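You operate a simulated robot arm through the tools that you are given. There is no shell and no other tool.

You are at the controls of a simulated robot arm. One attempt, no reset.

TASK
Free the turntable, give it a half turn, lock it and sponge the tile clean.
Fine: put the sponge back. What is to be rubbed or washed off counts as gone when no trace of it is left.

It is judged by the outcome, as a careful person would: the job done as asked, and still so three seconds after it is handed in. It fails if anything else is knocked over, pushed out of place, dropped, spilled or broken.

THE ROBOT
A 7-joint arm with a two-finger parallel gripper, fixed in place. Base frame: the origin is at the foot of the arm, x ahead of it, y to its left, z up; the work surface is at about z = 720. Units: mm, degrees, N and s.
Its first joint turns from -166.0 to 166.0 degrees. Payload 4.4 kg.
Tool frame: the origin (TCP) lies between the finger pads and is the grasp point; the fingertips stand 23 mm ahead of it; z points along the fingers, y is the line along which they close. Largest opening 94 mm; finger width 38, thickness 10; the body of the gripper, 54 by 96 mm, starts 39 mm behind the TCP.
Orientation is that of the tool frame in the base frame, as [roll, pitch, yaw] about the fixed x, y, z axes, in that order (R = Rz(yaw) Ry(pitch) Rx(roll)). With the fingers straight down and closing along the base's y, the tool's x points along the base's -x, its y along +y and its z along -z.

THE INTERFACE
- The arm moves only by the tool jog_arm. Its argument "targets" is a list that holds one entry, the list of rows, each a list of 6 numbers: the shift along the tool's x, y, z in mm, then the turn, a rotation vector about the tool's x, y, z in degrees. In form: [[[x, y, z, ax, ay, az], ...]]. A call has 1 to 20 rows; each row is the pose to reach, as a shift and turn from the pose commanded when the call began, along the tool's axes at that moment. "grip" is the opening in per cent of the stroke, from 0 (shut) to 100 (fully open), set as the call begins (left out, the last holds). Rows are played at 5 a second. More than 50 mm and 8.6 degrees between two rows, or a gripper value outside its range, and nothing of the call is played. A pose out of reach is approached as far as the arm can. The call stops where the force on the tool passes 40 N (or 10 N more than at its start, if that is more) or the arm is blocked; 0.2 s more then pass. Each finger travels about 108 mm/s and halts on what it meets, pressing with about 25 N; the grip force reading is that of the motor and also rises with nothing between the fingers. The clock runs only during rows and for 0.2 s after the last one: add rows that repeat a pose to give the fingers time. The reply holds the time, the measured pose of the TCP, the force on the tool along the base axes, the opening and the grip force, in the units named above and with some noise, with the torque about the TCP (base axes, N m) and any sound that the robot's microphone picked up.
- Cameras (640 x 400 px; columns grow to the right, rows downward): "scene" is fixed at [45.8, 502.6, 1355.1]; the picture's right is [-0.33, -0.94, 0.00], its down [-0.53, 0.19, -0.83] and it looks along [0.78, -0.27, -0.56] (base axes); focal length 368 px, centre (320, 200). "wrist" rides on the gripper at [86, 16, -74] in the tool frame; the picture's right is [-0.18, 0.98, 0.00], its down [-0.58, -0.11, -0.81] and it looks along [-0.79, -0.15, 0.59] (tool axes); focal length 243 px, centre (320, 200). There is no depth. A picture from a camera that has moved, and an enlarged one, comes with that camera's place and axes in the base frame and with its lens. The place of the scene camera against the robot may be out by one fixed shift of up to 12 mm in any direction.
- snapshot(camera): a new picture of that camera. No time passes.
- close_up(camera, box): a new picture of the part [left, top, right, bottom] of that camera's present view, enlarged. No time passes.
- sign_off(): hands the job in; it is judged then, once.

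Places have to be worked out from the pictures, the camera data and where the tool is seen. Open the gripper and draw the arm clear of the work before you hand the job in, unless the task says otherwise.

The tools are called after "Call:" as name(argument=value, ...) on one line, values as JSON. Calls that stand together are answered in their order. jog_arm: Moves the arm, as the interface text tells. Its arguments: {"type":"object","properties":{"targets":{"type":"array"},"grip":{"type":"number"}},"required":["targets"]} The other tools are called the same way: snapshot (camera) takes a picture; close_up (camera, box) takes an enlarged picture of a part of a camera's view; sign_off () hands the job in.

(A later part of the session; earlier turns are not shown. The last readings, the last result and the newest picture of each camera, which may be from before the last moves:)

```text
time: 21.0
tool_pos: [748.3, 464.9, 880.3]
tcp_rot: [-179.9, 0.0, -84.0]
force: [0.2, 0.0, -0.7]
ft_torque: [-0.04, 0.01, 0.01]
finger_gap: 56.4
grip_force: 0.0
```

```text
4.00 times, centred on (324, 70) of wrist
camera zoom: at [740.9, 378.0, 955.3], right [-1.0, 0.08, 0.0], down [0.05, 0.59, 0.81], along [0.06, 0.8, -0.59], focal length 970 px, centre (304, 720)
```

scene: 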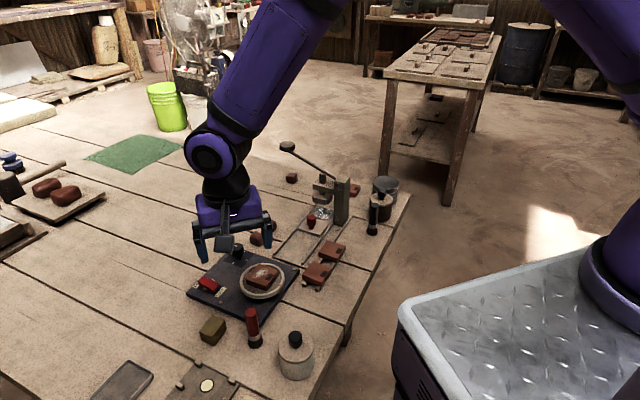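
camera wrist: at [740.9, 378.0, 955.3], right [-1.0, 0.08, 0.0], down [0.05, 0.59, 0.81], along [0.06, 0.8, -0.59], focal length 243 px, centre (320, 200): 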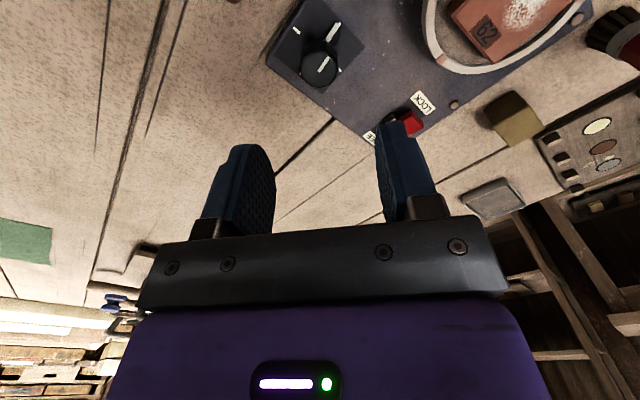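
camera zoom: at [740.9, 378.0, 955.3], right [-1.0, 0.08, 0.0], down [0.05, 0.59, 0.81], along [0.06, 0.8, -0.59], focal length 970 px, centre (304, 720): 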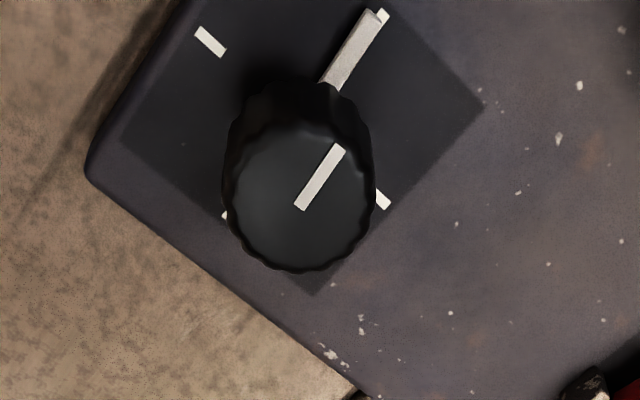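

The bar seems to have gone a few degrees past the opposite tick (bar ≈ 233°, tick ≈ 225°). I'll take sharper views of the knob and ring to measure the overshoot.

Call:
close_up(camera="scene", box=[226, 238, 262, 262])

Call:
close_up(camera="scene", box=[245, 258, 301, 302])

Call:
close_up(camera="wrist", box=[290, 15, 360, 95])

```text
16.00 times, centred on (244, 250) of scene
camera zoom: at [45.8, 502.6, 1355.1], right [-0.33, -0.94, 0.0], down [-0.53, 0.19, -0.83], along [0.78, -0.27, -0.56], focal length 5886 px, centre (1536, -600)
```

zoom: 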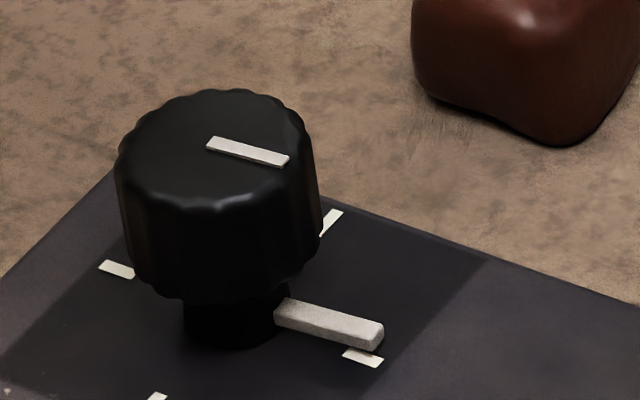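

```text
9.09 times, centred on (273, 280) of scene
camera zoom: at [45.8, 502.6, 1355.1], right [-0.33, -0.94, 0.0], down [-0.53, 0.19, -0.83], along [0.78, -0.27, -0.56], focal length 3345 px, centre (747, -527)
```

zoom: 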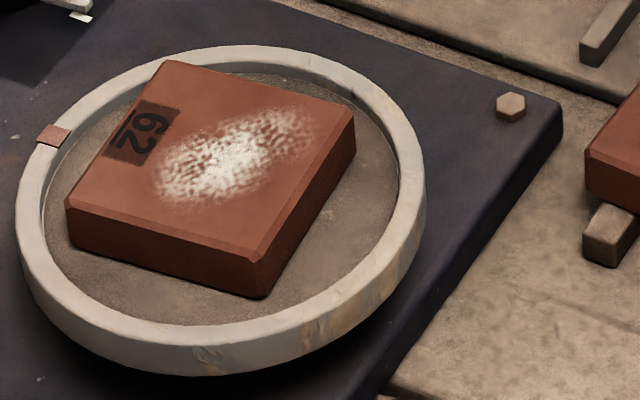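

```text
5.00 times, centred on (325, 55) of wrist
camera zoom: at [740.9, 378.0, 955.3], right [-1.0, 0.08, 0.0], down [0.05, 0.59, 0.81], along [0.06, 0.8, -0.59], focal length 1213 px, centre (295, 925)
```

zoom: 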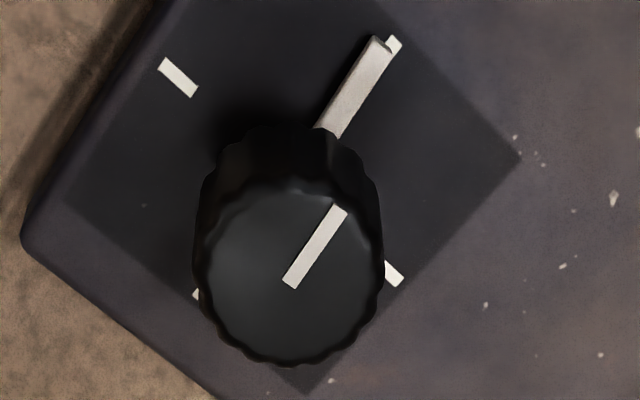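

Tile edges, ring mark and bar together suggest the table turned about 186°, so it is roughly 6° past. I'll re-centre on the knob axis (749.2, 467.5), descend and grip again to turn it back slightly.

Call:
jog_arm(targets=[[[-2.1, -1.6, 30, 0, 0, 0], [-2.1, -1.6, 65, 0, 0, 0], [-2.1, -1.6, 95, 0, 0, 0], [-2.1, -1.6, 108, 0, 0, 0], [-2.1, -1.6, 113.5, 0, 0, 0]]])

Call:
jog_arm(targets=[[[0, 0, 0, 0, 0, 0], [0, 0, 0, 0, 0, 0], [0, 0, 0, 0, 0, 0]]], grip=0)

Call:
close_up(camera="wrist", box=[240, 70, 400, 210])

Call:
close_up(camera="scene", box=[245, 258, 301, 302])

```text
time: 22.2
tool_pos: [749.6, 467.9, 769.5]
tcp_rot: [-179.9, 0.0, -84.0]
force: [0.0, -0.9, -0.2]
ft_torque: [-0.02, 0.0, 0.0]
finger_gap: 56.1
grip_force: 0.1
```

```text
time: 23.0
tool_pos: [748.8, 468.9, 767.9]
tcp_rot: [-179.9, 0.0, -84.0]
force: [-10.7, -3.0, -0.2]
ft_torque: [-0.38, 0.18, -0.02]
finger_gap: 29.1
grip_force: 44.6
```

```text
2.86 times, centred on (320, 140) of wrist
camera zoom: at [741.8, 381.9, 843.3], right [-1.0, 0.08, 0.0], down [0.05, 0.59, 0.81], along [0.06, 0.8, -0.59], focal length 693 px, centre (320, 371)
```

zoom: 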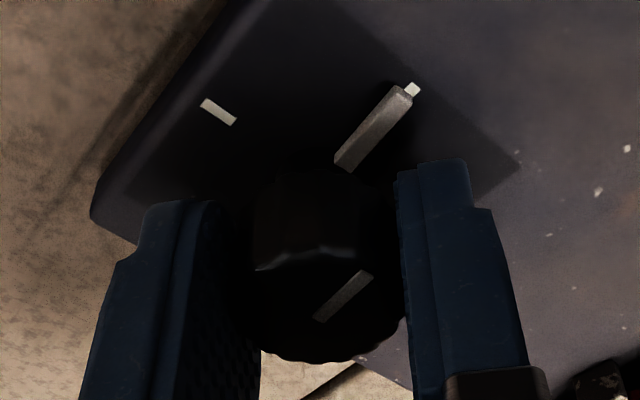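

```text
9.09 times, centred on (273, 280) of scene
camera zoom: at [45.8, 502.6, 1355.1], right [-0.33, -0.94, 0.0], down [-0.53, 0.19, -0.83], along [0.78, -0.27, -0.56], focal length 3345 px, centre (747, -527)
```

zoom: 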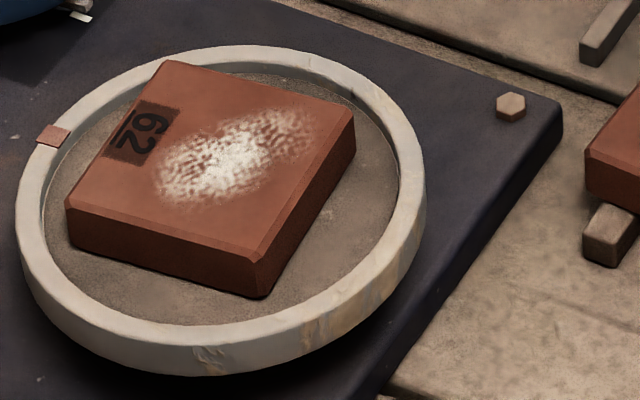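

The knob is gripped again without disturbing the table. I'll turn it back 6° clockwise in small steps and re-measure.

Call:
jog_arm(targets=[[[0, 0, 0, 0, 0, 2], [0, 0, 0, 0, 0, 4], [0, 0, 0, 0, 0, 6], [0, 0, 0, 0, 0, 6]]])

Call:
close_up(camera="wrist", box=[240, 70, 400, 210])

Call:
close_up(camera="scene", box=[245, 258, 301, 302])

Call:
close_up(camera="scene", box=[202, 235, 314, 305])

```text
time: 24.0
tool_pos: [749.4, 469.3, 767.7]
tcp_rot: [180.0, 0.1, -90.0]
force: [-22.9, -4.2, 1.7]
ft_torque: [-0.32, 0.33, -0.04]
finger_gap: 28.9
grip_force: 45.2
```

```text
2.86 times, centred on (320, 140) of wrist
camera zoom: at [732.9, 383.1, 843.2], right [-0.98, 0.18, 0.0], down [0.11, 0.58, 0.81], along [0.15, 0.79, -0.59], focal length 693 px, centre (320, 371)
```

zoom: 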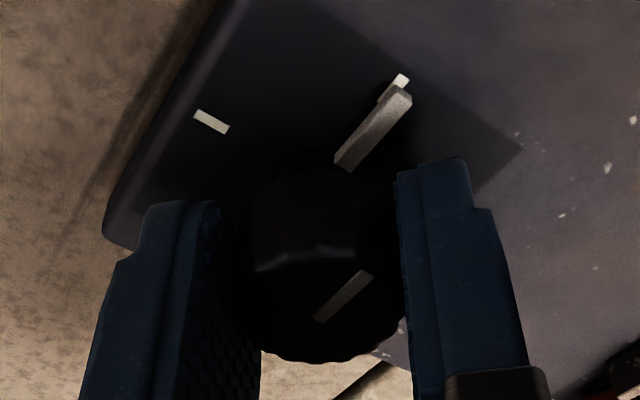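

```text
9.09 times, centred on (273, 280) of scene
camera zoom: at [45.8, 502.6, 1355.1], right [-0.33, -0.94, 0.0], down [-0.53, 0.19, -0.83], along [0.78, -0.27, -0.56], focal length 3345 px, centre (747, -527)
```

zoom: 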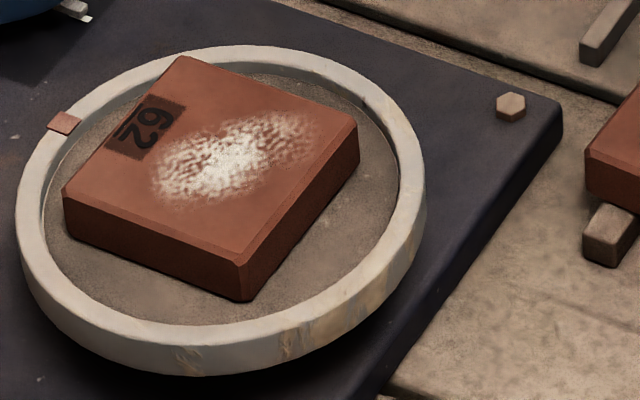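

```text
5.71 times, centred on (258, 270) of scene
camera zoom: at [45.8, 502.6, 1355.1], right [-0.33, -0.94, 0.0], down [-0.53, 0.19, -0.83], along [0.78, -0.27, -0.56], focal length 2102 px, centre (674, -200)
```

zoom: 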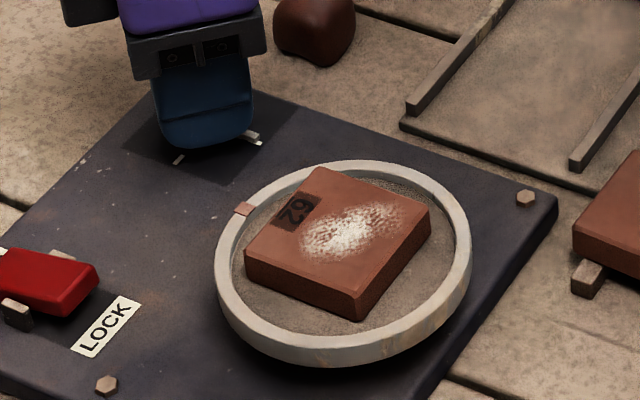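

Tile orientation now reads 44.4° against 44.1° at the start, and the bar sits on the tick the way it did originally, so it is a half turn to within a degree or two. I'll release, rise and confirm.

Call:
jog_arm(targets=[[[0, 0, 0, 0, 0, 0], [0, 0, 0, 0, 0, 0], [0, 0, -10, 0, 0, 0], [0, 0, -40, 0, 0, 0], [0, 0, -80, 0, 0, 0], [0, 0, -115, 0, 0, 0]]], grip=60)

Call:
close_up(camera="scene", box=[202, 235, 314, 305])

Call:
close_up(camera="scene", box=[226, 238, 262, 262])

Call:
close_up(camera="wrist", box=[290, 15, 360, 95])

```text
time: 25.4
tool_pos: [750.8, 467.7, 881.9]
tcp_rot: [-180.0, 0.0, -90.2]
force: [0.7, -0.7, 0.7]
ft_torque: [0.0, 0.0, 0.02]
finger_gap: 56.5
grip_force: 0.0
```

```text
5.71 times, centred on (258, 270) of scene
camera zoom: at [45.8, 502.6, 1355.1], right [-0.33, -0.94, 0.0], down [-0.53, 0.19, -0.83], along [0.78, -0.27, -0.56], focal length 2102 px, centre (674, -200)
```

zoom: 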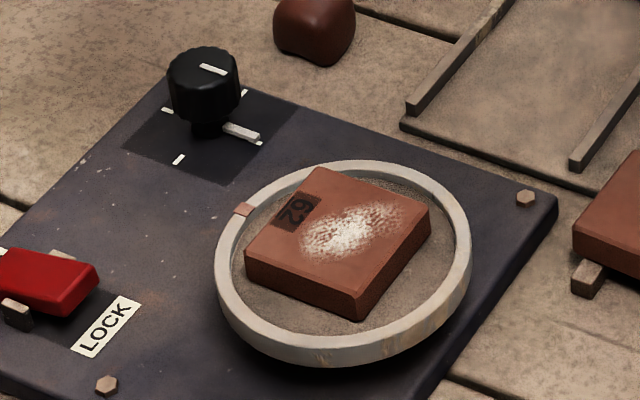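

```text
16.00 times, centred on (244, 250) of scene
camera zoom: at [45.8, 502.6, 1355.1], right [-0.33, -0.94, 0.0], down [-0.53, 0.19, -0.83], along [0.78, -0.27, -0.56], focal length 5886 px, centre (1536, -600)
```

zoom: 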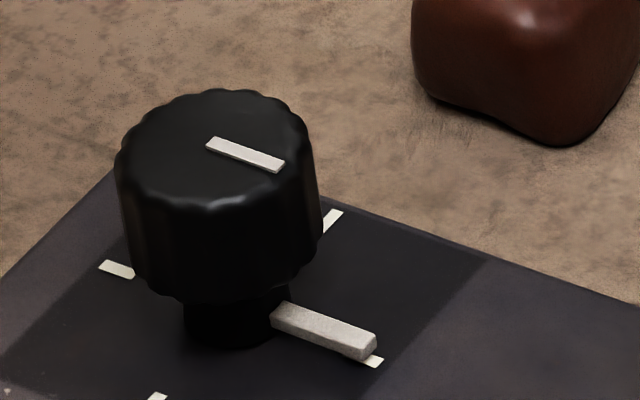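

```text
5.00 times, centred on (325, 55) of wrist
camera zoom: at [733.9, 383.3, 957.3], right [-0.98, 0.19, 0.0], down [0.11, 0.58, 0.81], along [0.15, 0.79, -0.59], focal length 1213 px, centre (295, 925)
```

zoom: 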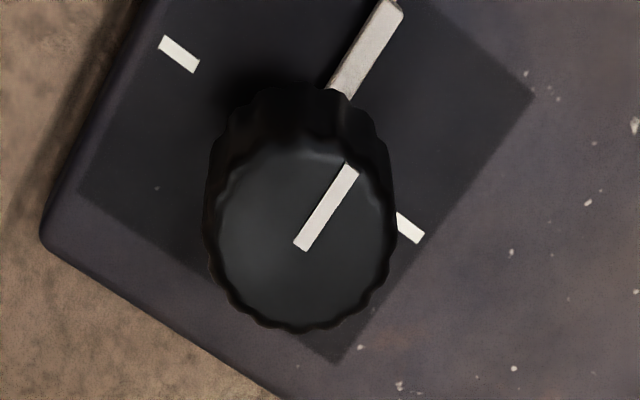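

The bar is over the opposite tick and the table stays put. Now for the LOCK end: I'll swing the tool back to yaw 136° with fingers shut and hover above the LOCK end near (656, 531).

Call:
jog_arm(targets=[[[-3.6, 5.5, 2, 0, 0, 7.9], [-7.2, 11, 4, 0, 0, 15.8], [-10.9, 16.5, 6, 0, 0, 23.7], [-14.5, 22, 8, 0, 0, 31.6], [-18.1, 27.5, 10, 0, 0, 39.5], [-21.7, 33, 12, 0, 0, 47.4], [-25.3, 38.5, 14, 0, 0, 55.3], [-29, 44, 16, 0, 0, 63.2], [-32.6, 49.5, 18, 0, 0, 71.1], [-36.2, 55, 20, 0, 0, 79], [-39.8, 60.5, 22, 0, 0, 86.9], [-43.4, 66, 24, 0, 0, 94.8], [-47, 71.5, 26, 0, 0, 102.7], [-50.7, 77, 28, 0, 0, 110.6], [-54.3, 82.6, 30, 0, 0, 118.5], [-58, 88, 32, 0, 0, 126.4], [-61.5, 93.6, 33, 0, 0, 134], [-61.5, 93.6, 33, 0, 0, 134]]], grip=0)

Call:
snapshot(camera="wrist")

Call:
close_up(camera="wrist", box=[250, 20, 410, 120])

```text
time: 29.2
tool_pos: [658.6, 530.5, 852.1]
tcp_rot: [179.9, 0.0, 135.9]
force: [0.7, 0.0, -0.1]
ft_torque: [0.02, 0.01, -0.04]
finger_gap: 0.0
grip_force: 24.5
```

```text
taken
camera wrist: at [607.3, 603.1, 926.3], right [0.82, 0.58, 0.0], down [0.34, -0.48, 0.81], along [0.47, -0.66, -0.59], focal length 243 px, centre (320, 200)
```

wrist: 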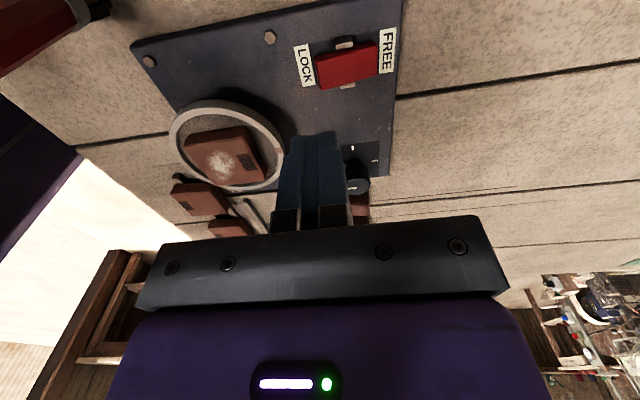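

```text
4.00 times, centred on (330, 70) of wrist
camera zoom: at [607.3, 603.1, 926.3], right [0.82, 0.58, 0.0], down [0.34, -0.48, 0.81], along [0.47, -0.66, -0.59], focal length 970 px, centre (280, 720)
```

zoom: 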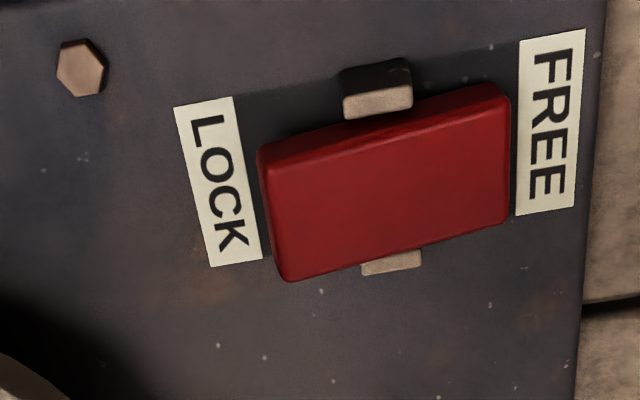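

The LOCK end is raised with its edge near (656, 532), just under the fingers. I'll shift 2 mm outward and press down in small steps until it stops.

Call:
jog_arm(targets=[[[0, -2, 30, 0, 0, 0], [0, -2, 55, 0, 0, 0], [0, -2, 66, 0, 0, 0], [0, -2, 70, 0, 0, 0], [0, -2, 73, 0, 0, 0], [0, -2, 75, 0, 0, 0], [0, -2, 77, 0, 0, 0], [0, -2, 79, 0, 0, 0], [0, -2, 81, 0, 0, 0], [0, -2, 82.5, 0, 0, 0], [0, -2, 84, 0, 0, 0], [0, -2, 85, 0, 0, 0]]])

Call:
close_up(camera="scene", box=[180, 255, 260, 305])

Call:
close_up(camera="wrist", box=[210, 90, 370, 190])

```text
time: 31.7
tool_pos: [657.5, 528.4, 772.1]
tcp_rot: [179.8, 0.0, 136.0]
force: [-11.6, -13.5, 18.4]
ft_torque: [-0.34, 0.0, -0.22]
finger_gap: 0.1
grip_force: 25.1
stopped in row 12: the force on the tool passed its limit at 43 N (the readings are from after the stop); the commanded pose is now the measured one
```

```text
8.00 times, centred on (220, 280) of scene
camera zoom: at [45.8, 502.6, 1355.1], right [-0.33, -0.94, 0.0], down [-0.53, 0.19, -0.83], along [0.78, -0.27, -0.56], focal length 2943 px, centre (1120, -440)
```

zoom: 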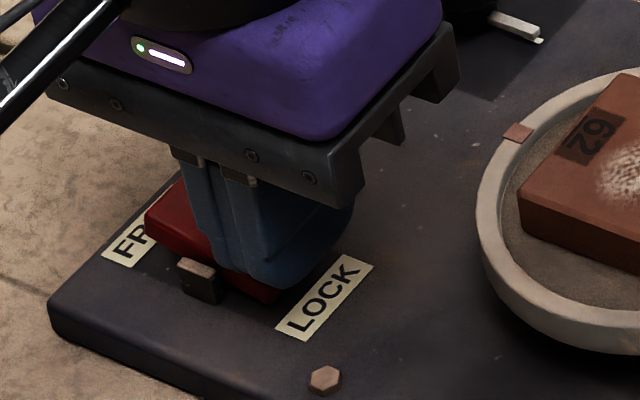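

```text
4.00 times, centred on (290, 140) of wrist
camera zoom: at [605.1, 601.5, 845.3], right [0.82, 0.58, 0.0], down [0.34, -0.48, 0.81], along [0.47, -0.66, -0.59], focal length 970 px, centre (440, 440)
```

zoom: 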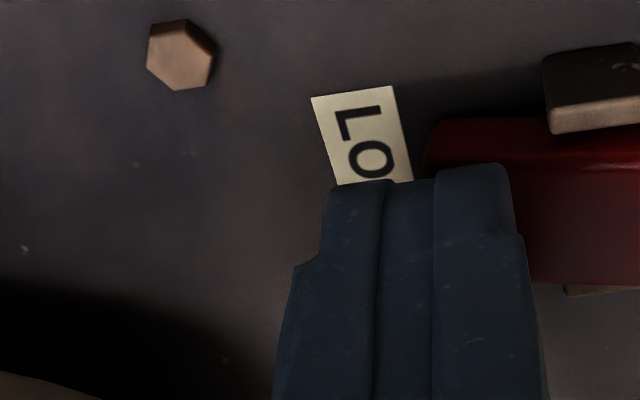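

The lever hit its stop at 43 N with the LOCK end down. I'll lift straight up and check the lever and table.

Call:
jog_arm(targets=[[[0, 0, -10, 0, 0, 0], [0, 0, -40, 0, 0, 0], [0, 0, -80, 0, 0, 0], [0, 0, -120, 0, 0, 0]]])

Call:
close_up(camera="scene", box=[180, 235, 308, 315])

Call:
snapshot(camera="wrist")

Call:
close_up(camera="wrist", box=[250, 10, 410, 110])

```text
time: 32.7
tool_pos: [658.2, 528.7, 888.1]
tcp_rot: [179.8, 0.0, 136.1]
force: [0.5, 0.6, -0.9]
ft_torque: [-0.03, -0.01, 0.01]
finger_gap: 0.1
grip_force: 25.1
```

```text
5.00 times, centred on (244, 275) of scene
camera zoom: at [45.8, 502.6, 1355.1], right [-0.33, -0.94, 0.0], down [-0.53, 0.19, -0.83], along [0.78, -0.27, -0.56], focal length 1840 px, centre (700, -175)
```

zoom: 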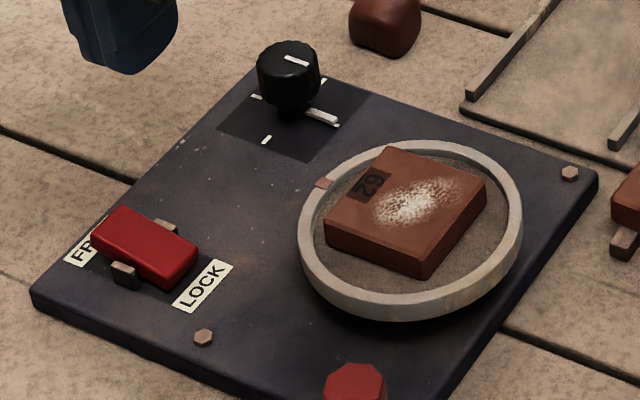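

```text
taken
camera wrist: at [606.2, 602.0, 962.6], right [0.82, 0.58, 0.0], down [0.34, -0.48, 0.81], along [0.47, -0.66, -0.59], focal length 243 px, centre (320, 200)
```

wrist: 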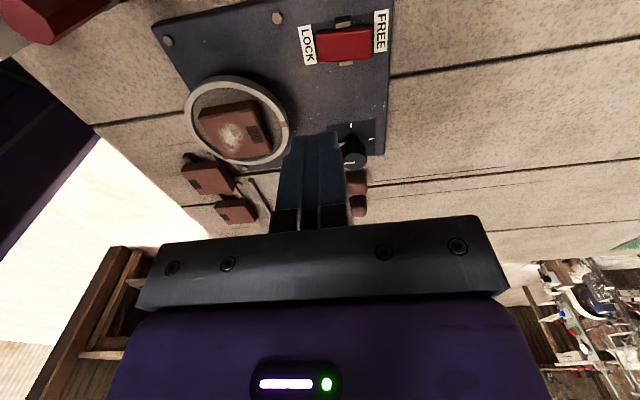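

```text
4.00 times, centred on (330, 60) of wrist
camera zoom: at [606.2, 602.0, 962.6], right [0.82, 0.58, 0.0], down [0.34, -0.48, 0.81], along [0.47, -0.66, -0.59], focal length 970 px, centre (280, 760)
```

zoom: 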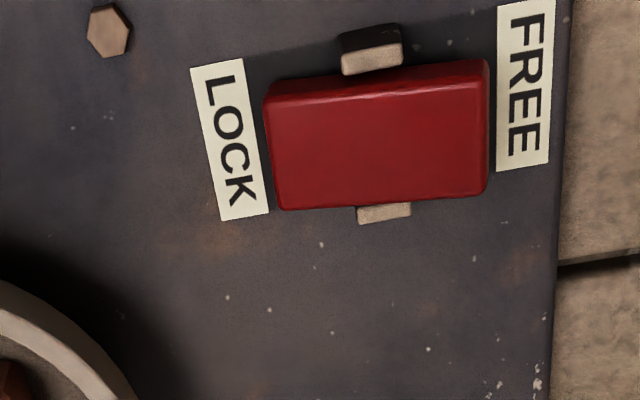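

I'll compare the lever at the same zoom as the first picture to be sure it is fully in LOCK.

Call:
close_up(camera="scene", box=[180, 265, 244, 305])

Call:
close_up(camera="scene", box=[245, 258, 301, 302])

Call:
close_up(camera="scene", box=[180, 300, 308, 390])

```text
10.00 times, centred on (212, 285) of scene
camera zoom: at [45.8, 502.6, 1355.1], right [-0.33, -0.94, 0.0], down [-0.53, 0.19, -0.83], along [0.78, -0.27, -0.56], focal length 3679 px, centre (1400, -650)
```

zoom: 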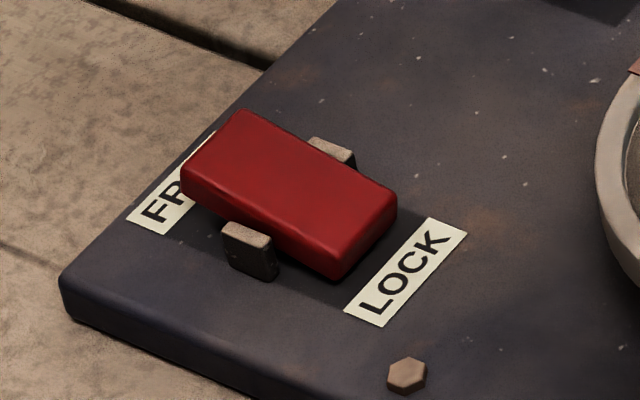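

```text
9.09 times, centred on (273, 280) of scene
camera zoom: at [45.8, 502.6, 1355.1], right [-0.33, -0.94, 0.0], down [-0.53, 0.19, -0.83], along [0.78, -0.27, -0.56], focal length 3345 px, centre (747, -527)
```

zoom: 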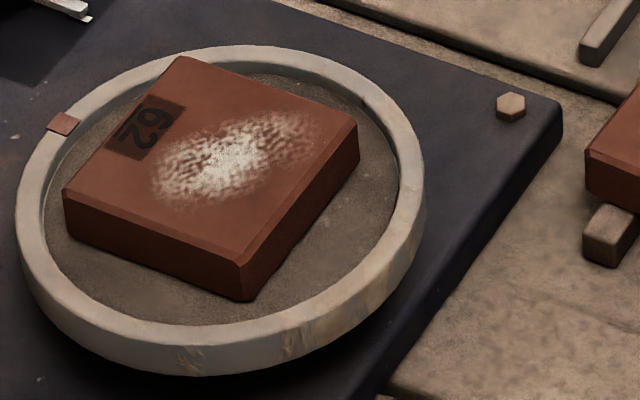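

```text
4.44 times, centred on (244, 345) of scene
camera zoom: at [45.8, 502.6, 1355.1], right [-0.33, -0.94, 0.0], down [-0.53, 0.19, -0.83], along [0.78, -0.27, -0.56], focal length 1635 px, centre (658, -444)
```

zoom: 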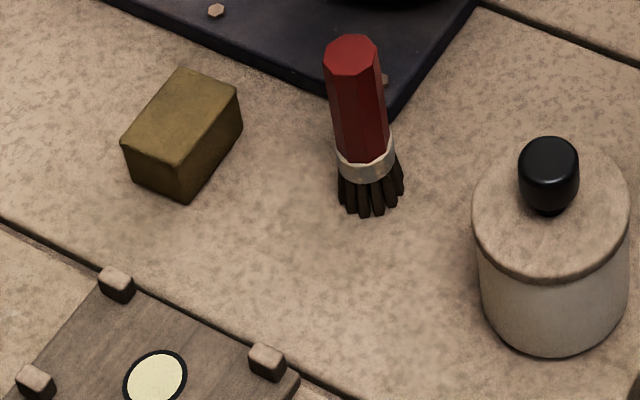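

The lever matches its original LOCK appearance exactly, and the tile is at a half turn. The sponge is about 44 × 30 × 26 mm near (556, 548), with its short side along the tool's closing direction; I'll move over it, high, for a close look.

Call:
jog_arm(targets=[[[21, -14, 0, 0, 0, 0], [42, -29, 0, 0, 0, 0], [63, -43, 0, 0, 0, 0], [84.5, -57.7, 0, 0, 0, 0], [84.5, -57.7, 0, 0, 0, 0]]], grip=65)

Call:
snapshot(camera="wrist")

Call:
close_up(camera="wrist", box=[240, 20, 400, 140])

Call:
snapshot(camera="scene")

```text
time: 33.9
tool_pos: [554.9, 548.1, 889.1]
tcp_rot: [179.9, 0.0, 136.1]
force: [0.5, 0.2, 0.0]
ft_torque: [0.04, -0.01, 0.0]
finger_gap: 60.9
grip_force: 0.2
```

```text
taken
camera wrist: at [503.7, 620.0, 964.5], right [0.82, 0.58, 0.0], down [0.34, -0.48, 0.81], along [0.47, -0.66, -0.59], focal length 243 px, centre (320, 200)
```

wrist: 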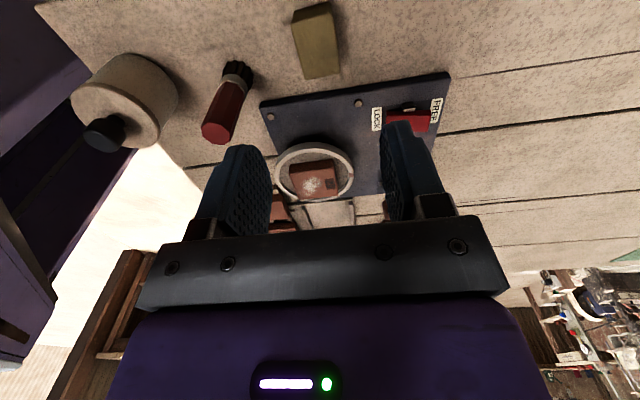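

```text
3.33 times, centred on (320, 80) of wrist
camera zoom: at [503.7, 620.0, 964.5], right [0.82, 0.58, 0.0], down [0.34, -0.48, 0.81], along [0.47, -0.66, -0.59], focal length 809 px, centre (320, 600)
```

zoom: 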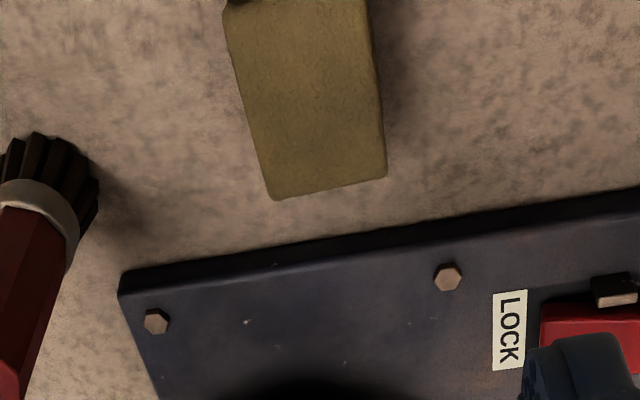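

```text
taken
```

scene: 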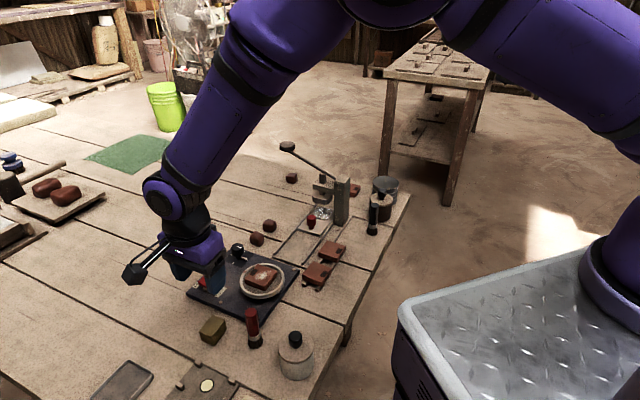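

The sponge centre projects to about (552–555, 549), which is already between the fingers with about 15 mm clearance per side. I'll descend so the fingertips are about 10 mm above the table and close on it.

Call:
jog_arm(targets=[[[0, 0, 35, 0, 0, 0], [0, 0, 70, 0, 0, 0], [0, 0, 105, 0, 0, 0], [0, 0, 125, 0, 0, 0], [0, 0, 134, 0, 0, 0], [0, 0, 137, 0, 0, 0]]])

Call:
snapshot(camera="wrist")

Call:
close_up(camera="scene", box=[160, 270, 320, 370])

```text
time: 35.3
tool_pos: [555.9, 546.3, 750.2]
tcp_rot: [179.8, 0.1, 136.1]
force: [-0.6, 0.7, 0.6]
ft_torque: [0.0, 0.02, 0.03]
finger_gap: 61.4
grip_force: 0.0
```

```text
taken
camera wrist: at [505.3, 619.5, 825.8], right [0.82, 0.58, 0.0], down [0.34, -0.48, 0.81], along [0.47, -0.66, -0.59], focal length 243 px, centre (320, 200)
```

wrist: 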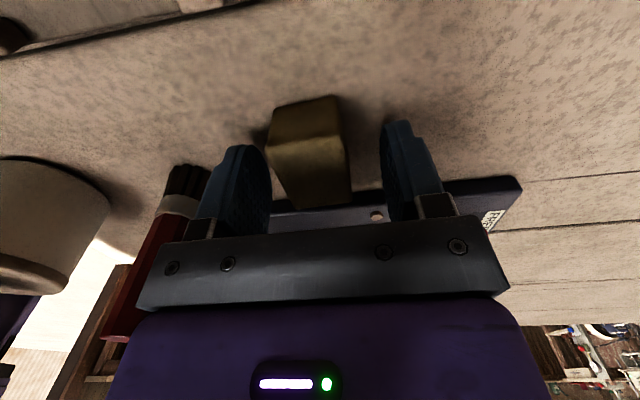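

```text
4.00 times, centred on (240, 320) of scene
camera zoom: at [45.8, 502.6, 1355.1], right [-0.33, -0.94, 0.0], down [-0.53, 0.19, -0.83], along [0.78, -0.27, -0.56], focal length 1472 px, centre (640, -280)
```

zoom: 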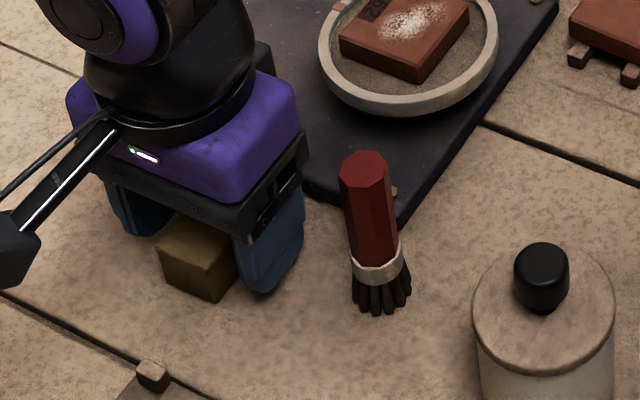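

The sponge sits a few millimetres off-centre between the fingers. I'll enlarge to measure this before closing.

Call:
close_up(camera="wrist", box=[230, 85, 430, 225])

Call:
close_up(camera="scene", box=[170, 300, 250, 350])

```text
2.86 times, centred on (330, 155) of wrist
camera zoom: at [505.3, 619.5, 825.8], right [0.82, 0.58, 0.0], down [0.34, -0.48, 0.81], along [0.47, -0.66, -0.59], focal length 693 px, centre (291, 329)
```

zoom: 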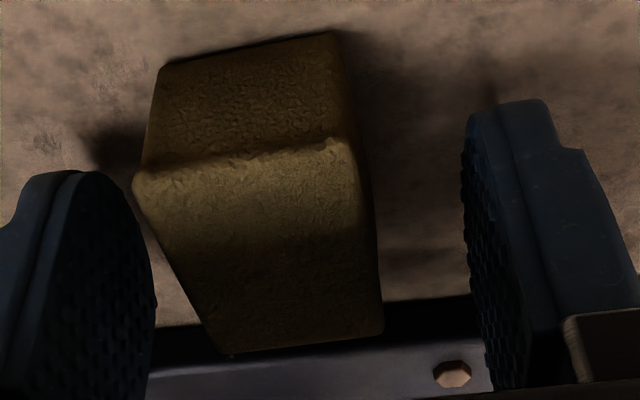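

```text
8.00 times, centred on (210, 325) of scene
camera zoom: at [45.8, 502.6, 1355.1], right [-0.33, -0.94, 0.0], down [-0.53, 0.19, -0.83], along [0.78, -0.27, -0.56], focal length 2943 px, centre (1200, -800)
```

zoom: 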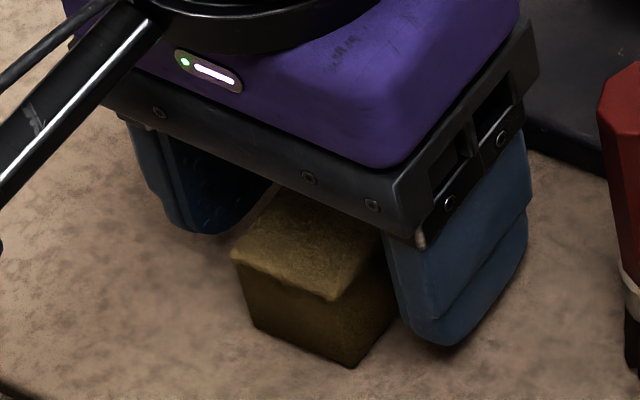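

The sponge is 46 × 32 mm and its centre is 3 mm toward −x and −y of the tool. I'll correct by that amount, then close the fingers.

Call:
jog_arm(targets=[[[-1.5, -1.5, 0, 0, 0, 0], [-3, -3, 0, 0, 0, 0], [-3, -3, 0, 0, 0, 0]]])

Call:
jog_arm(targets=[[[0, 0, 0, 0, 0, 0], [0, 0, 0, 0, 0, 0], [0, 0, 0, 0, 0, 0], [0, 0, 0, 0, 0, 0]]], grip=0)

Call:
snapshot(camera="wrist")

Call:
close_up(camera="scene", box=[160, 290, 260, 352])

```text
time: 36.1
tool_pos: [557.7, 543.5, 751.1]
tcp_rot: [179.8, 0.0, 135.9]
force: [-0.5, -0.2, 0.0]
ft_torque: [0.04, -0.01, 0.01]
finger_gap: 61.0
grip_force: 0.0
```

```text
time: 37.1
tool_pos: [557.8, 543.4, 750.4]
tcp_rot: [179.8, 0.1, 136.0]
force: [0.6, 0.1, 0.7]
ft_torque: [0.0, 0.04, -0.05]
finger_gap: 33.1
grip_force: 25.0
```

```text
taken
camera wrist: at [505.3, 615.5, 826.1], right [0.82, 0.58, 0.0], down [0.34, -0.48, 0.81], along [0.47, -0.66, -0.59], focal length 243 px, centre (320, 200)
```

wrist: 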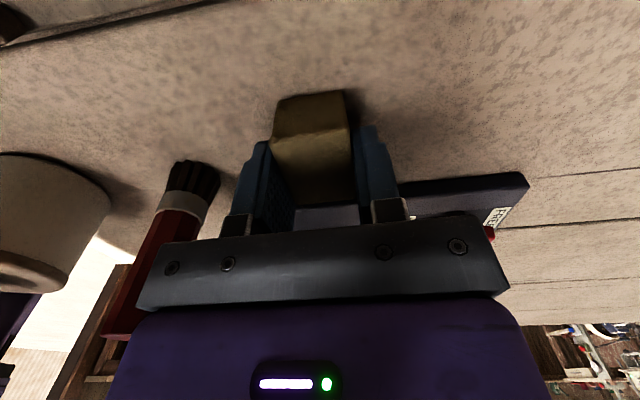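

```text
6.40 times, centred on (210, 321) of scene
camera zoom: at [45.8, 502.6, 1355.1], right [-0.33, -0.94, 0.0], down [-0.53, 0.19, -0.83], along [0.78, -0.27, -0.56], focal length 2355 px, centre (1024, -574)
```

zoom: 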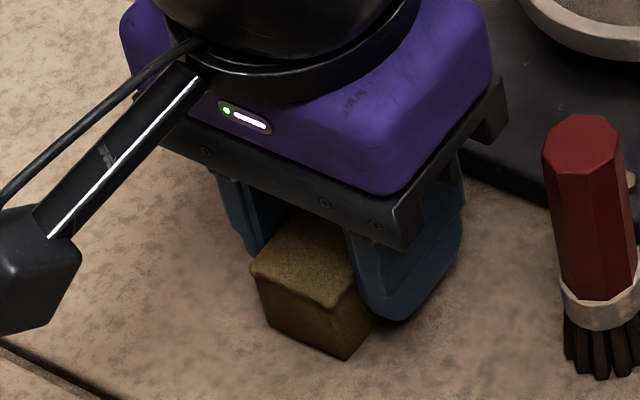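

The sponge is held (33 mm gap) with the tool at about (556.0, 544.3, 752.1), which I'll reuse for putting it back. I'll lift it 120 mm and carry it over to above the tile, near (626, 432).

Call:
jog_arm(targets=[[[0, 0, -20, 0, 0, 0], [0, 0, -50, 0, 0, 0], [0, 0, -85, 0, 0, 0], [0, 0, -120, 0, 0, 0], [-32, -8, -125, 0, 0, 0], [-64, -16, -125, 0, 0, 0], [-96, -24, -125, 0, 0, 0], [-128.3, -32.1, -125, 0, 0, 0], [-128.3, -32.1, -125, 0, 0, 0]]])

Call:
snapshot(camera="wrist")

Call:
close_up(camera="wrist", box=[210, 10, 410, 160])

Call:
close_up(camera="scene", box=[180, 200, 330, 360])

```text
time: 39.1
tool_pos: [628.0, 428.7, 876.6]
tcp_rot: [179.8, 0.0, 135.9]
force: [-0.1, -0.5, -0.1]
ft_torque: [0.0, 0.0, -0.02]
finger_gap: 33.3
grip_force: 25.0
```

```text
taken
camera wrist: at [575.3, 501.2, 952.1], right [0.82, 0.58, 0.0], down [0.34, -0.48, 0.81], along [0.47, -0.66, -0.59], focal length 243 px, centre (320, 200)
```

wrist: 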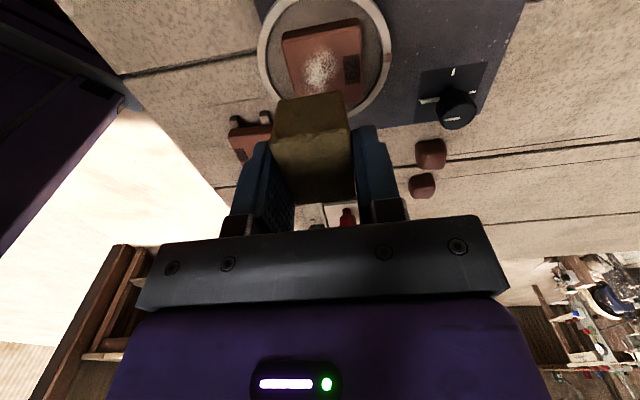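

```text
2.67 times, centred on (310, 85) of wrist
camera zoom: at [575.3, 501.2, 952.1], right [0.82, 0.58, 0.0], down [0.34, -0.48, 0.81], along [0.47, -0.66, -0.59], focal length 647 px, centre (347, 507)
```

zoom: 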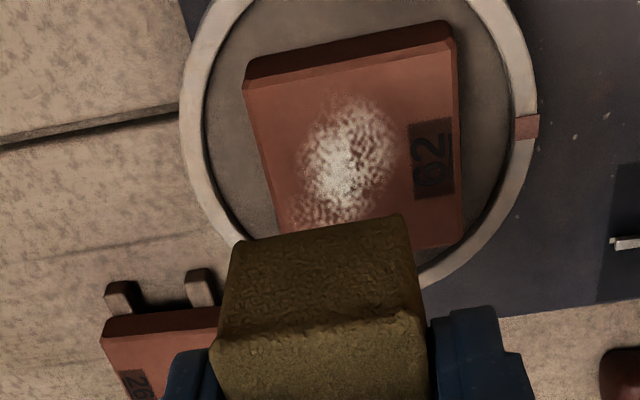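

```text
2.50 times, centred on (255, 280) of scene
camera zoom: at [45.8, 502.6, 1355.1], right [-0.33, -0.94, 0.0], down [-0.53, 0.19, -0.83], along [0.78, -0.27, -0.56], focal length 920 px, centre (482, 0)
```

zoom: 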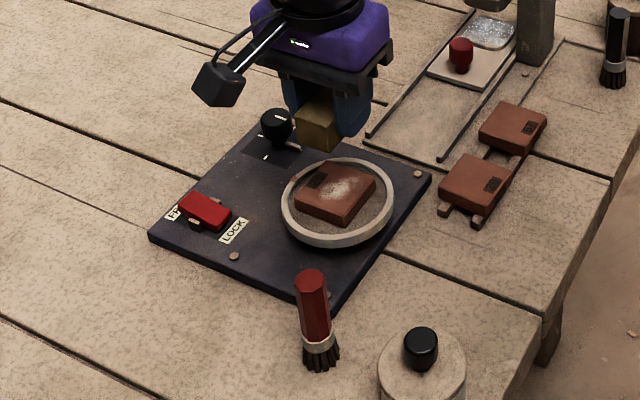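

The white patch on the tile centres near (629, 425), with the tile top around z 760–765. I'll lower the sponge to roughly 8–10 mm above it and look before touching.

Call:
jog_arm(targets=[[[-4, -1, 25, 0, 0, 0], [-7.4, -1.2, 50, 0, 0, 0], [-7.4, -1.2, 66, 0, 0, 0], [-7.4, -1.2, 74, 0, 0, 0]]])

Call:
snapshot(camera="wrist")

Call:
close_up(camera="wrist", box=[210, 60, 430, 220])

Call:
close_up(camera="scene", box=[210, 220, 322, 310])

```text
time: 40.1
tool_pos: [632.5, 424.5, 807.8]
tcp_rot: [179.7, -0.1, 136.0]
force: [-6.2, -7.6, 20.9]
ft_torque: [-0.22, 0.25, 0.08]
finger_gap: 33.2
grip_force: 25.4
stopped in row 4: the force on the tool passed its limit at 44 N (the readings are from after the stop); the commanded pose is now the measured one
```

```text
taken
camera wrist: at [580.6, 496.4, 883.2], right [0.82, 0.58, 0.01], down [0.34, -0.49, 0.8], along [0.47, -0.65, -0.59], focal length 243 px, centre (320, 200)
```

wrist: 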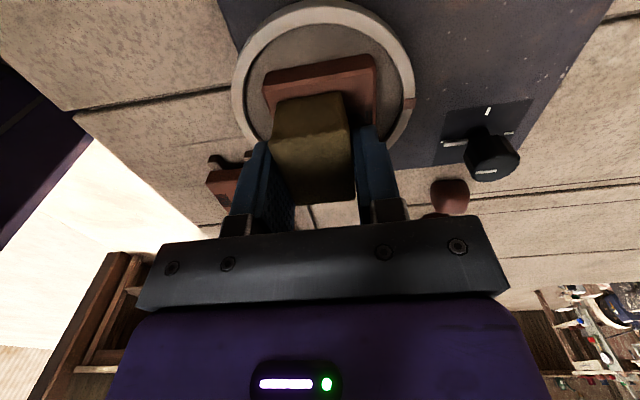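

```text
2.50 times, centred on (320, 140) of wrist
camera zoom: at [580.6, 496.4, 883.2], right [0.82, 0.58, 0.01], down [0.34, -0.49, 0.8], along [0.47, -0.65, -0.59], focal length 606 px, centre (320, 350)
```

zoom: 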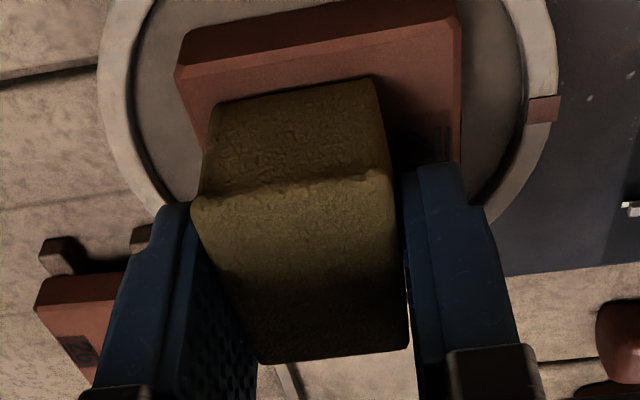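

```text
4.44 times, centred on (266, 265) of scene
camera zoom: at [45.8, 502.6, 1355.1], right [-0.33, -0.94, 0.0], down [-0.53, 0.19, -0.83], along [0.78, -0.27, -0.56], focal length 1635 px, centre (560, -89)
```

zoom: 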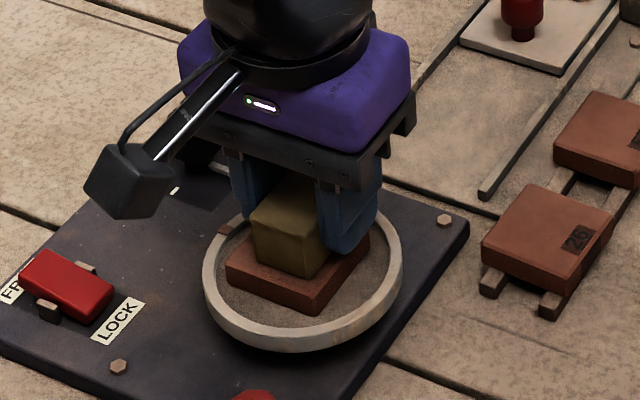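

Contact came earlier than expected: the tile top is at about z 776. I'll back off about 1 mm to lighten the pressure and read the force before rubbing.

Call:
jog_arm(targets=[[[0, 0, -0.5, 0, 0, 0], [0, 0, -1, 0, 0, 0], [0, 0, -1, 0, 0, 0]]])

```text
time: 40.9
tool_pos: [633.4, 424.9, 808.0]
tcp_rot: [179.7, -0.2, 136.0]
force: [0.9, -2.8, 15.9]
ft_torque: [-0.11, 0.02, 0.0]
finger_gap: 33.1
grip_force: 25.4
```

At 16 N it is still a firm press, so I'll ease another 1 mm and make a short test stroke around the patch centre to see how the tile behaves.

Call:
jog_arm(targets=[[[0, 0, -1, 0, 0, 0], [3, -0.6, -1, 0, 0, 0], [6.2, -1.2, -1, 0, 0, 0], [10, -1.2, -1, 0, 0, 0], [14, -1.2, -1, 0, 0, 0], [10, -1.2, -1, 0, 0, 0], [6.2, -1.2, -1, 0, 0, 0], [2, -1.2, -1, 0, 0, 0], [-2, -1.2, -1, 0, 0, 0], [2, -1.2, -1, 0, 0, 0], [6.2, -1.2, -1, 0, 0, 0]]])

Call:
close_up(camera="scene", box=[210, 220, 322, 310])

Call:
snapshot(camera="wrist")

```text
time: 43.3
tool_pos: [628.1, 427.2, 808.3]
tcp_rot: [179.7, -0.1, 135.9]
force: [0.9, -0.4, 1.1]
ft_torque: [-0.03, 0.01, -0.03]
finger_gap: 33.1
grip_force: 24.8
```

```text
4.44 times, centred on (266, 265) of scene
camera zoom: at [45.8, 502.6, 1355.1], right [-0.33, -0.94, 0.0], down [-0.53, 0.19, -0.83], along [0.78, -0.27, -0.56], focal length 1635 px, centre (560, -89)
```

zoom: 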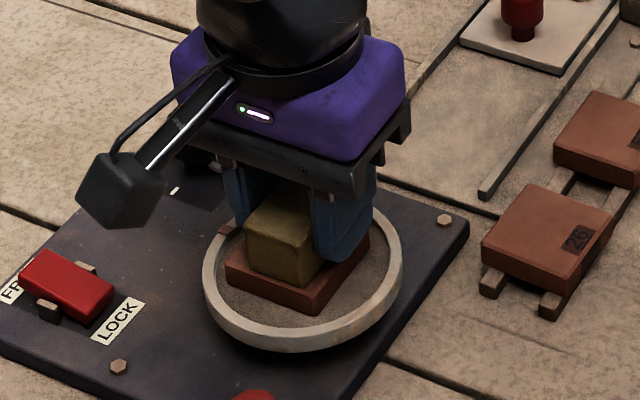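

```text
taken
camera wrist: at [576.0, 500.2, 883.4], right [0.82, 0.58, 0.0], down [0.34, -0.49, 0.8], along [0.47, -0.65, -0.59], focal length 243 px, centre (320, 200)
```

wrist: 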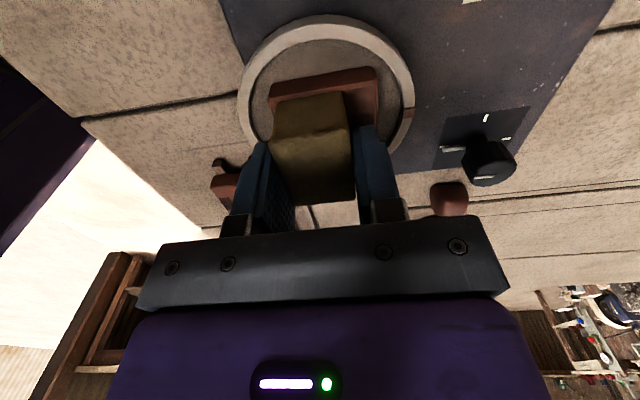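

The tile has not shifted, and pressure has dropped to about 1 N. I'll press about 0.6 mm more and scrub over the whole patch with a raster of strokes.

Call:
jog_arm(targets=[[[0, 0, 0.5, 0, 0, 0], [8, 0, 0.6, 0, 0, 0], [12, -4, 0.6, 0, 0, 0], [4, -5, 0.6, 0, 0, 0], [-4, -6, 0.6, 0, 0, 0], [-11, -6, 0.6, 0, 0, 0], [-11, 0, 0.6, 0, 0, 0], [-3, 0, 0.6, 0, 0, 0], [5, 0, 0.6, 0, 0, 0], [12, 0, 0.6, 0, 0, 0], [12, 6, 0.6, 0, 0, 0], [4, 6, 0.6, 0, 0, 0], [-4, 6, 0.6, 0, 0, 0], [-11, 6, 0.6, 0, 0, 0], [-6, 2, 0.6, 0, 0, 0], [0, -3, 0.6, 0, 0, 0], [6, -6, 0.6, 0, 0, 0], [0, -4, 0.6, 0, 0, 0], [-4, 0, 0.6, 0, 0, 0], [0, 0, 0.6, 0, 0, 0]]])

Call:
close_up(camera="scene", box=[210, 220, 322, 310])

```text
time: 47.5
tool_pos: [627.9, 426.8, 808.2]
tcp_rot: [179.6, 0.0, 136.0]
force: [3.0, -2.5, 3.1]
ft_torque: [-0.14, -0.03, 0.03]
finger_gap: 33.3
grip_force: 25.7
```

```text
4.44 times, centred on (266, 265) of scene
camera zoom: at [45.8, 502.6, 1355.1], right [-0.33, -0.94, 0.0], down [-0.53, 0.19, -0.83], along [0.78, -0.27, -0.56], focal length 1635 px, centre (560, -89)
```

zoom: 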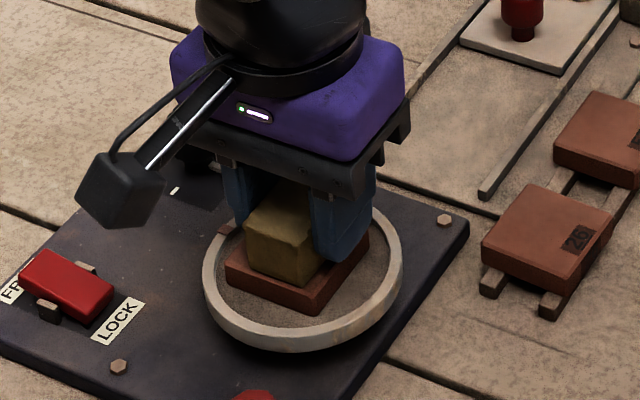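

One pass is done with a light contact. I'll lift the sponge and look at what is left on the tile.

Call:
jog_arm(targets=[[[0, 0, -10, 0, 0, 0], [0, 0, -40, 0, 0, 0], [-20, 0, -70, 0, 0, 0], [-50, 0, -80, 0, 0, 0]]])

Call:
close_up(camera="scene", box=[245, 258, 301, 302])

Call:
snapshot(camera="wrist")

Call:
close_up(camera="wrist", box=[250, 10, 400, 110])

```text
time: 48.5
tool_pos: [662.7, 393.5, 889.5]
tcp_rot: [179.7, -0.1, 136.0]
force: [-0.8, 0.9, -0.8]
ft_torque: [-0.01, -0.03, 0.02]
finger_gap: 33.0
grip_force: 25.6
```

```text
9.09 times, centred on (273, 280) of scene
camera zoom: at [45.8, 502.6, 1355.1], right [-0.33, -0.94, 0.0], down [-0.53, 0.19, -0.83], along [0.78, -0.27, -0.56], focal length 3345 px, centre (747, -527)
```

zoom: 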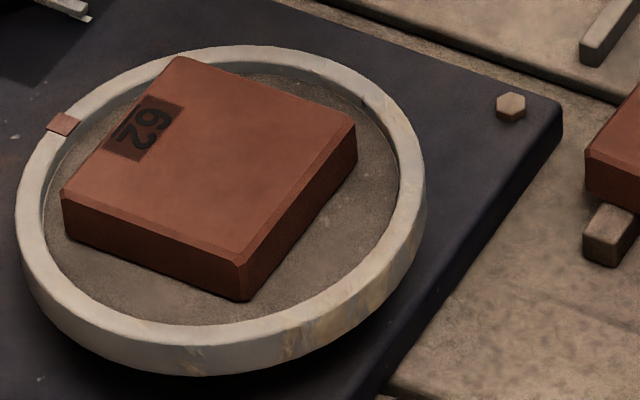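

```text
taken
camera wrist: at [611.8, 466.6, 963.8], right [0.81, 0.58, 0.0], down [0.34, -0.49, 0.8], along [0.47, -0.65, -0.59], focal length 243 px, centre (320, 200)
```

wrist: 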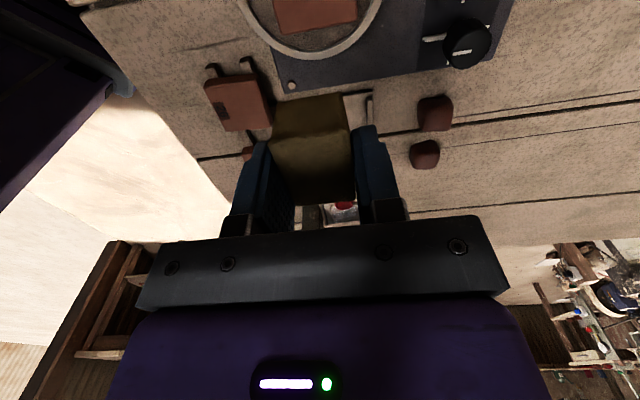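

```text
4.00 times, centred on (325, 60) of wrist
camera zoom: at [611.8, 466.6, 963.8], right [0.81, 0.58, 0.0], down [0.34, -0.49, 0.8], along [0.47, -0.65, -0.59], focal length 970 px, centre (300, 760)
```

zoom: 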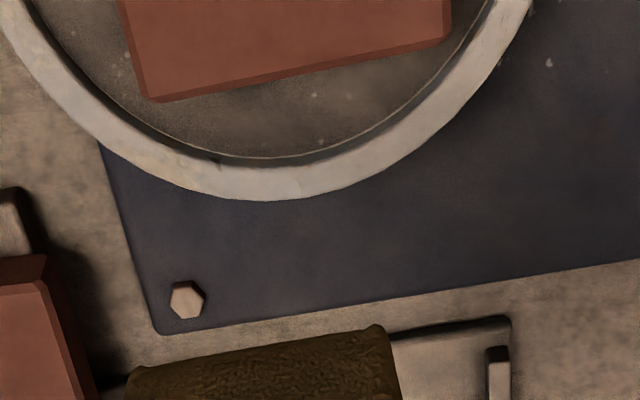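

The patch appears gone and the tile has not moved. I'll enlarge the tile top strongly to check for faint traces.

Call:
close_up(camera="scene", box=[250, 262, 286, 288])

Call:
close_up(camera="scene", box=[258, 266, 276, 280])

```text
15.38 times, centred on (268, 275) of scene
camera zoom: at [45.8, 502.6, 1355.1], right [-0.33, -0.94, 0.0], down [-0.53, 0.19, -0.83], along [0.78, -0.27, -0.56], focal length 5660 px, centre (1120, -954)
```

zoom: 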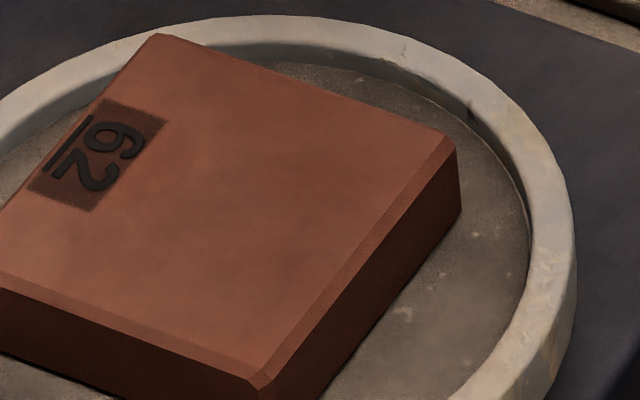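

```text
16.00 times, centred on (267, 273) of scene
camera zoom: at [45.8, 502.6, 1355.1], right [-0.33, -0.94, 0.0], down [-0.53, 0.19, -0.83], along [0.78, -0.27, -0.56], focal length 5886 px, centre (1168, -968)
```

zoom: 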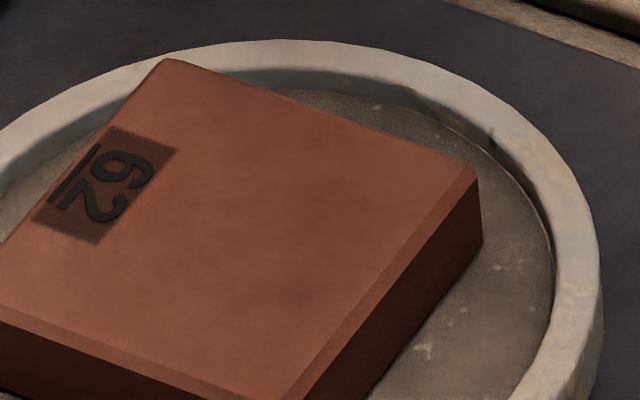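

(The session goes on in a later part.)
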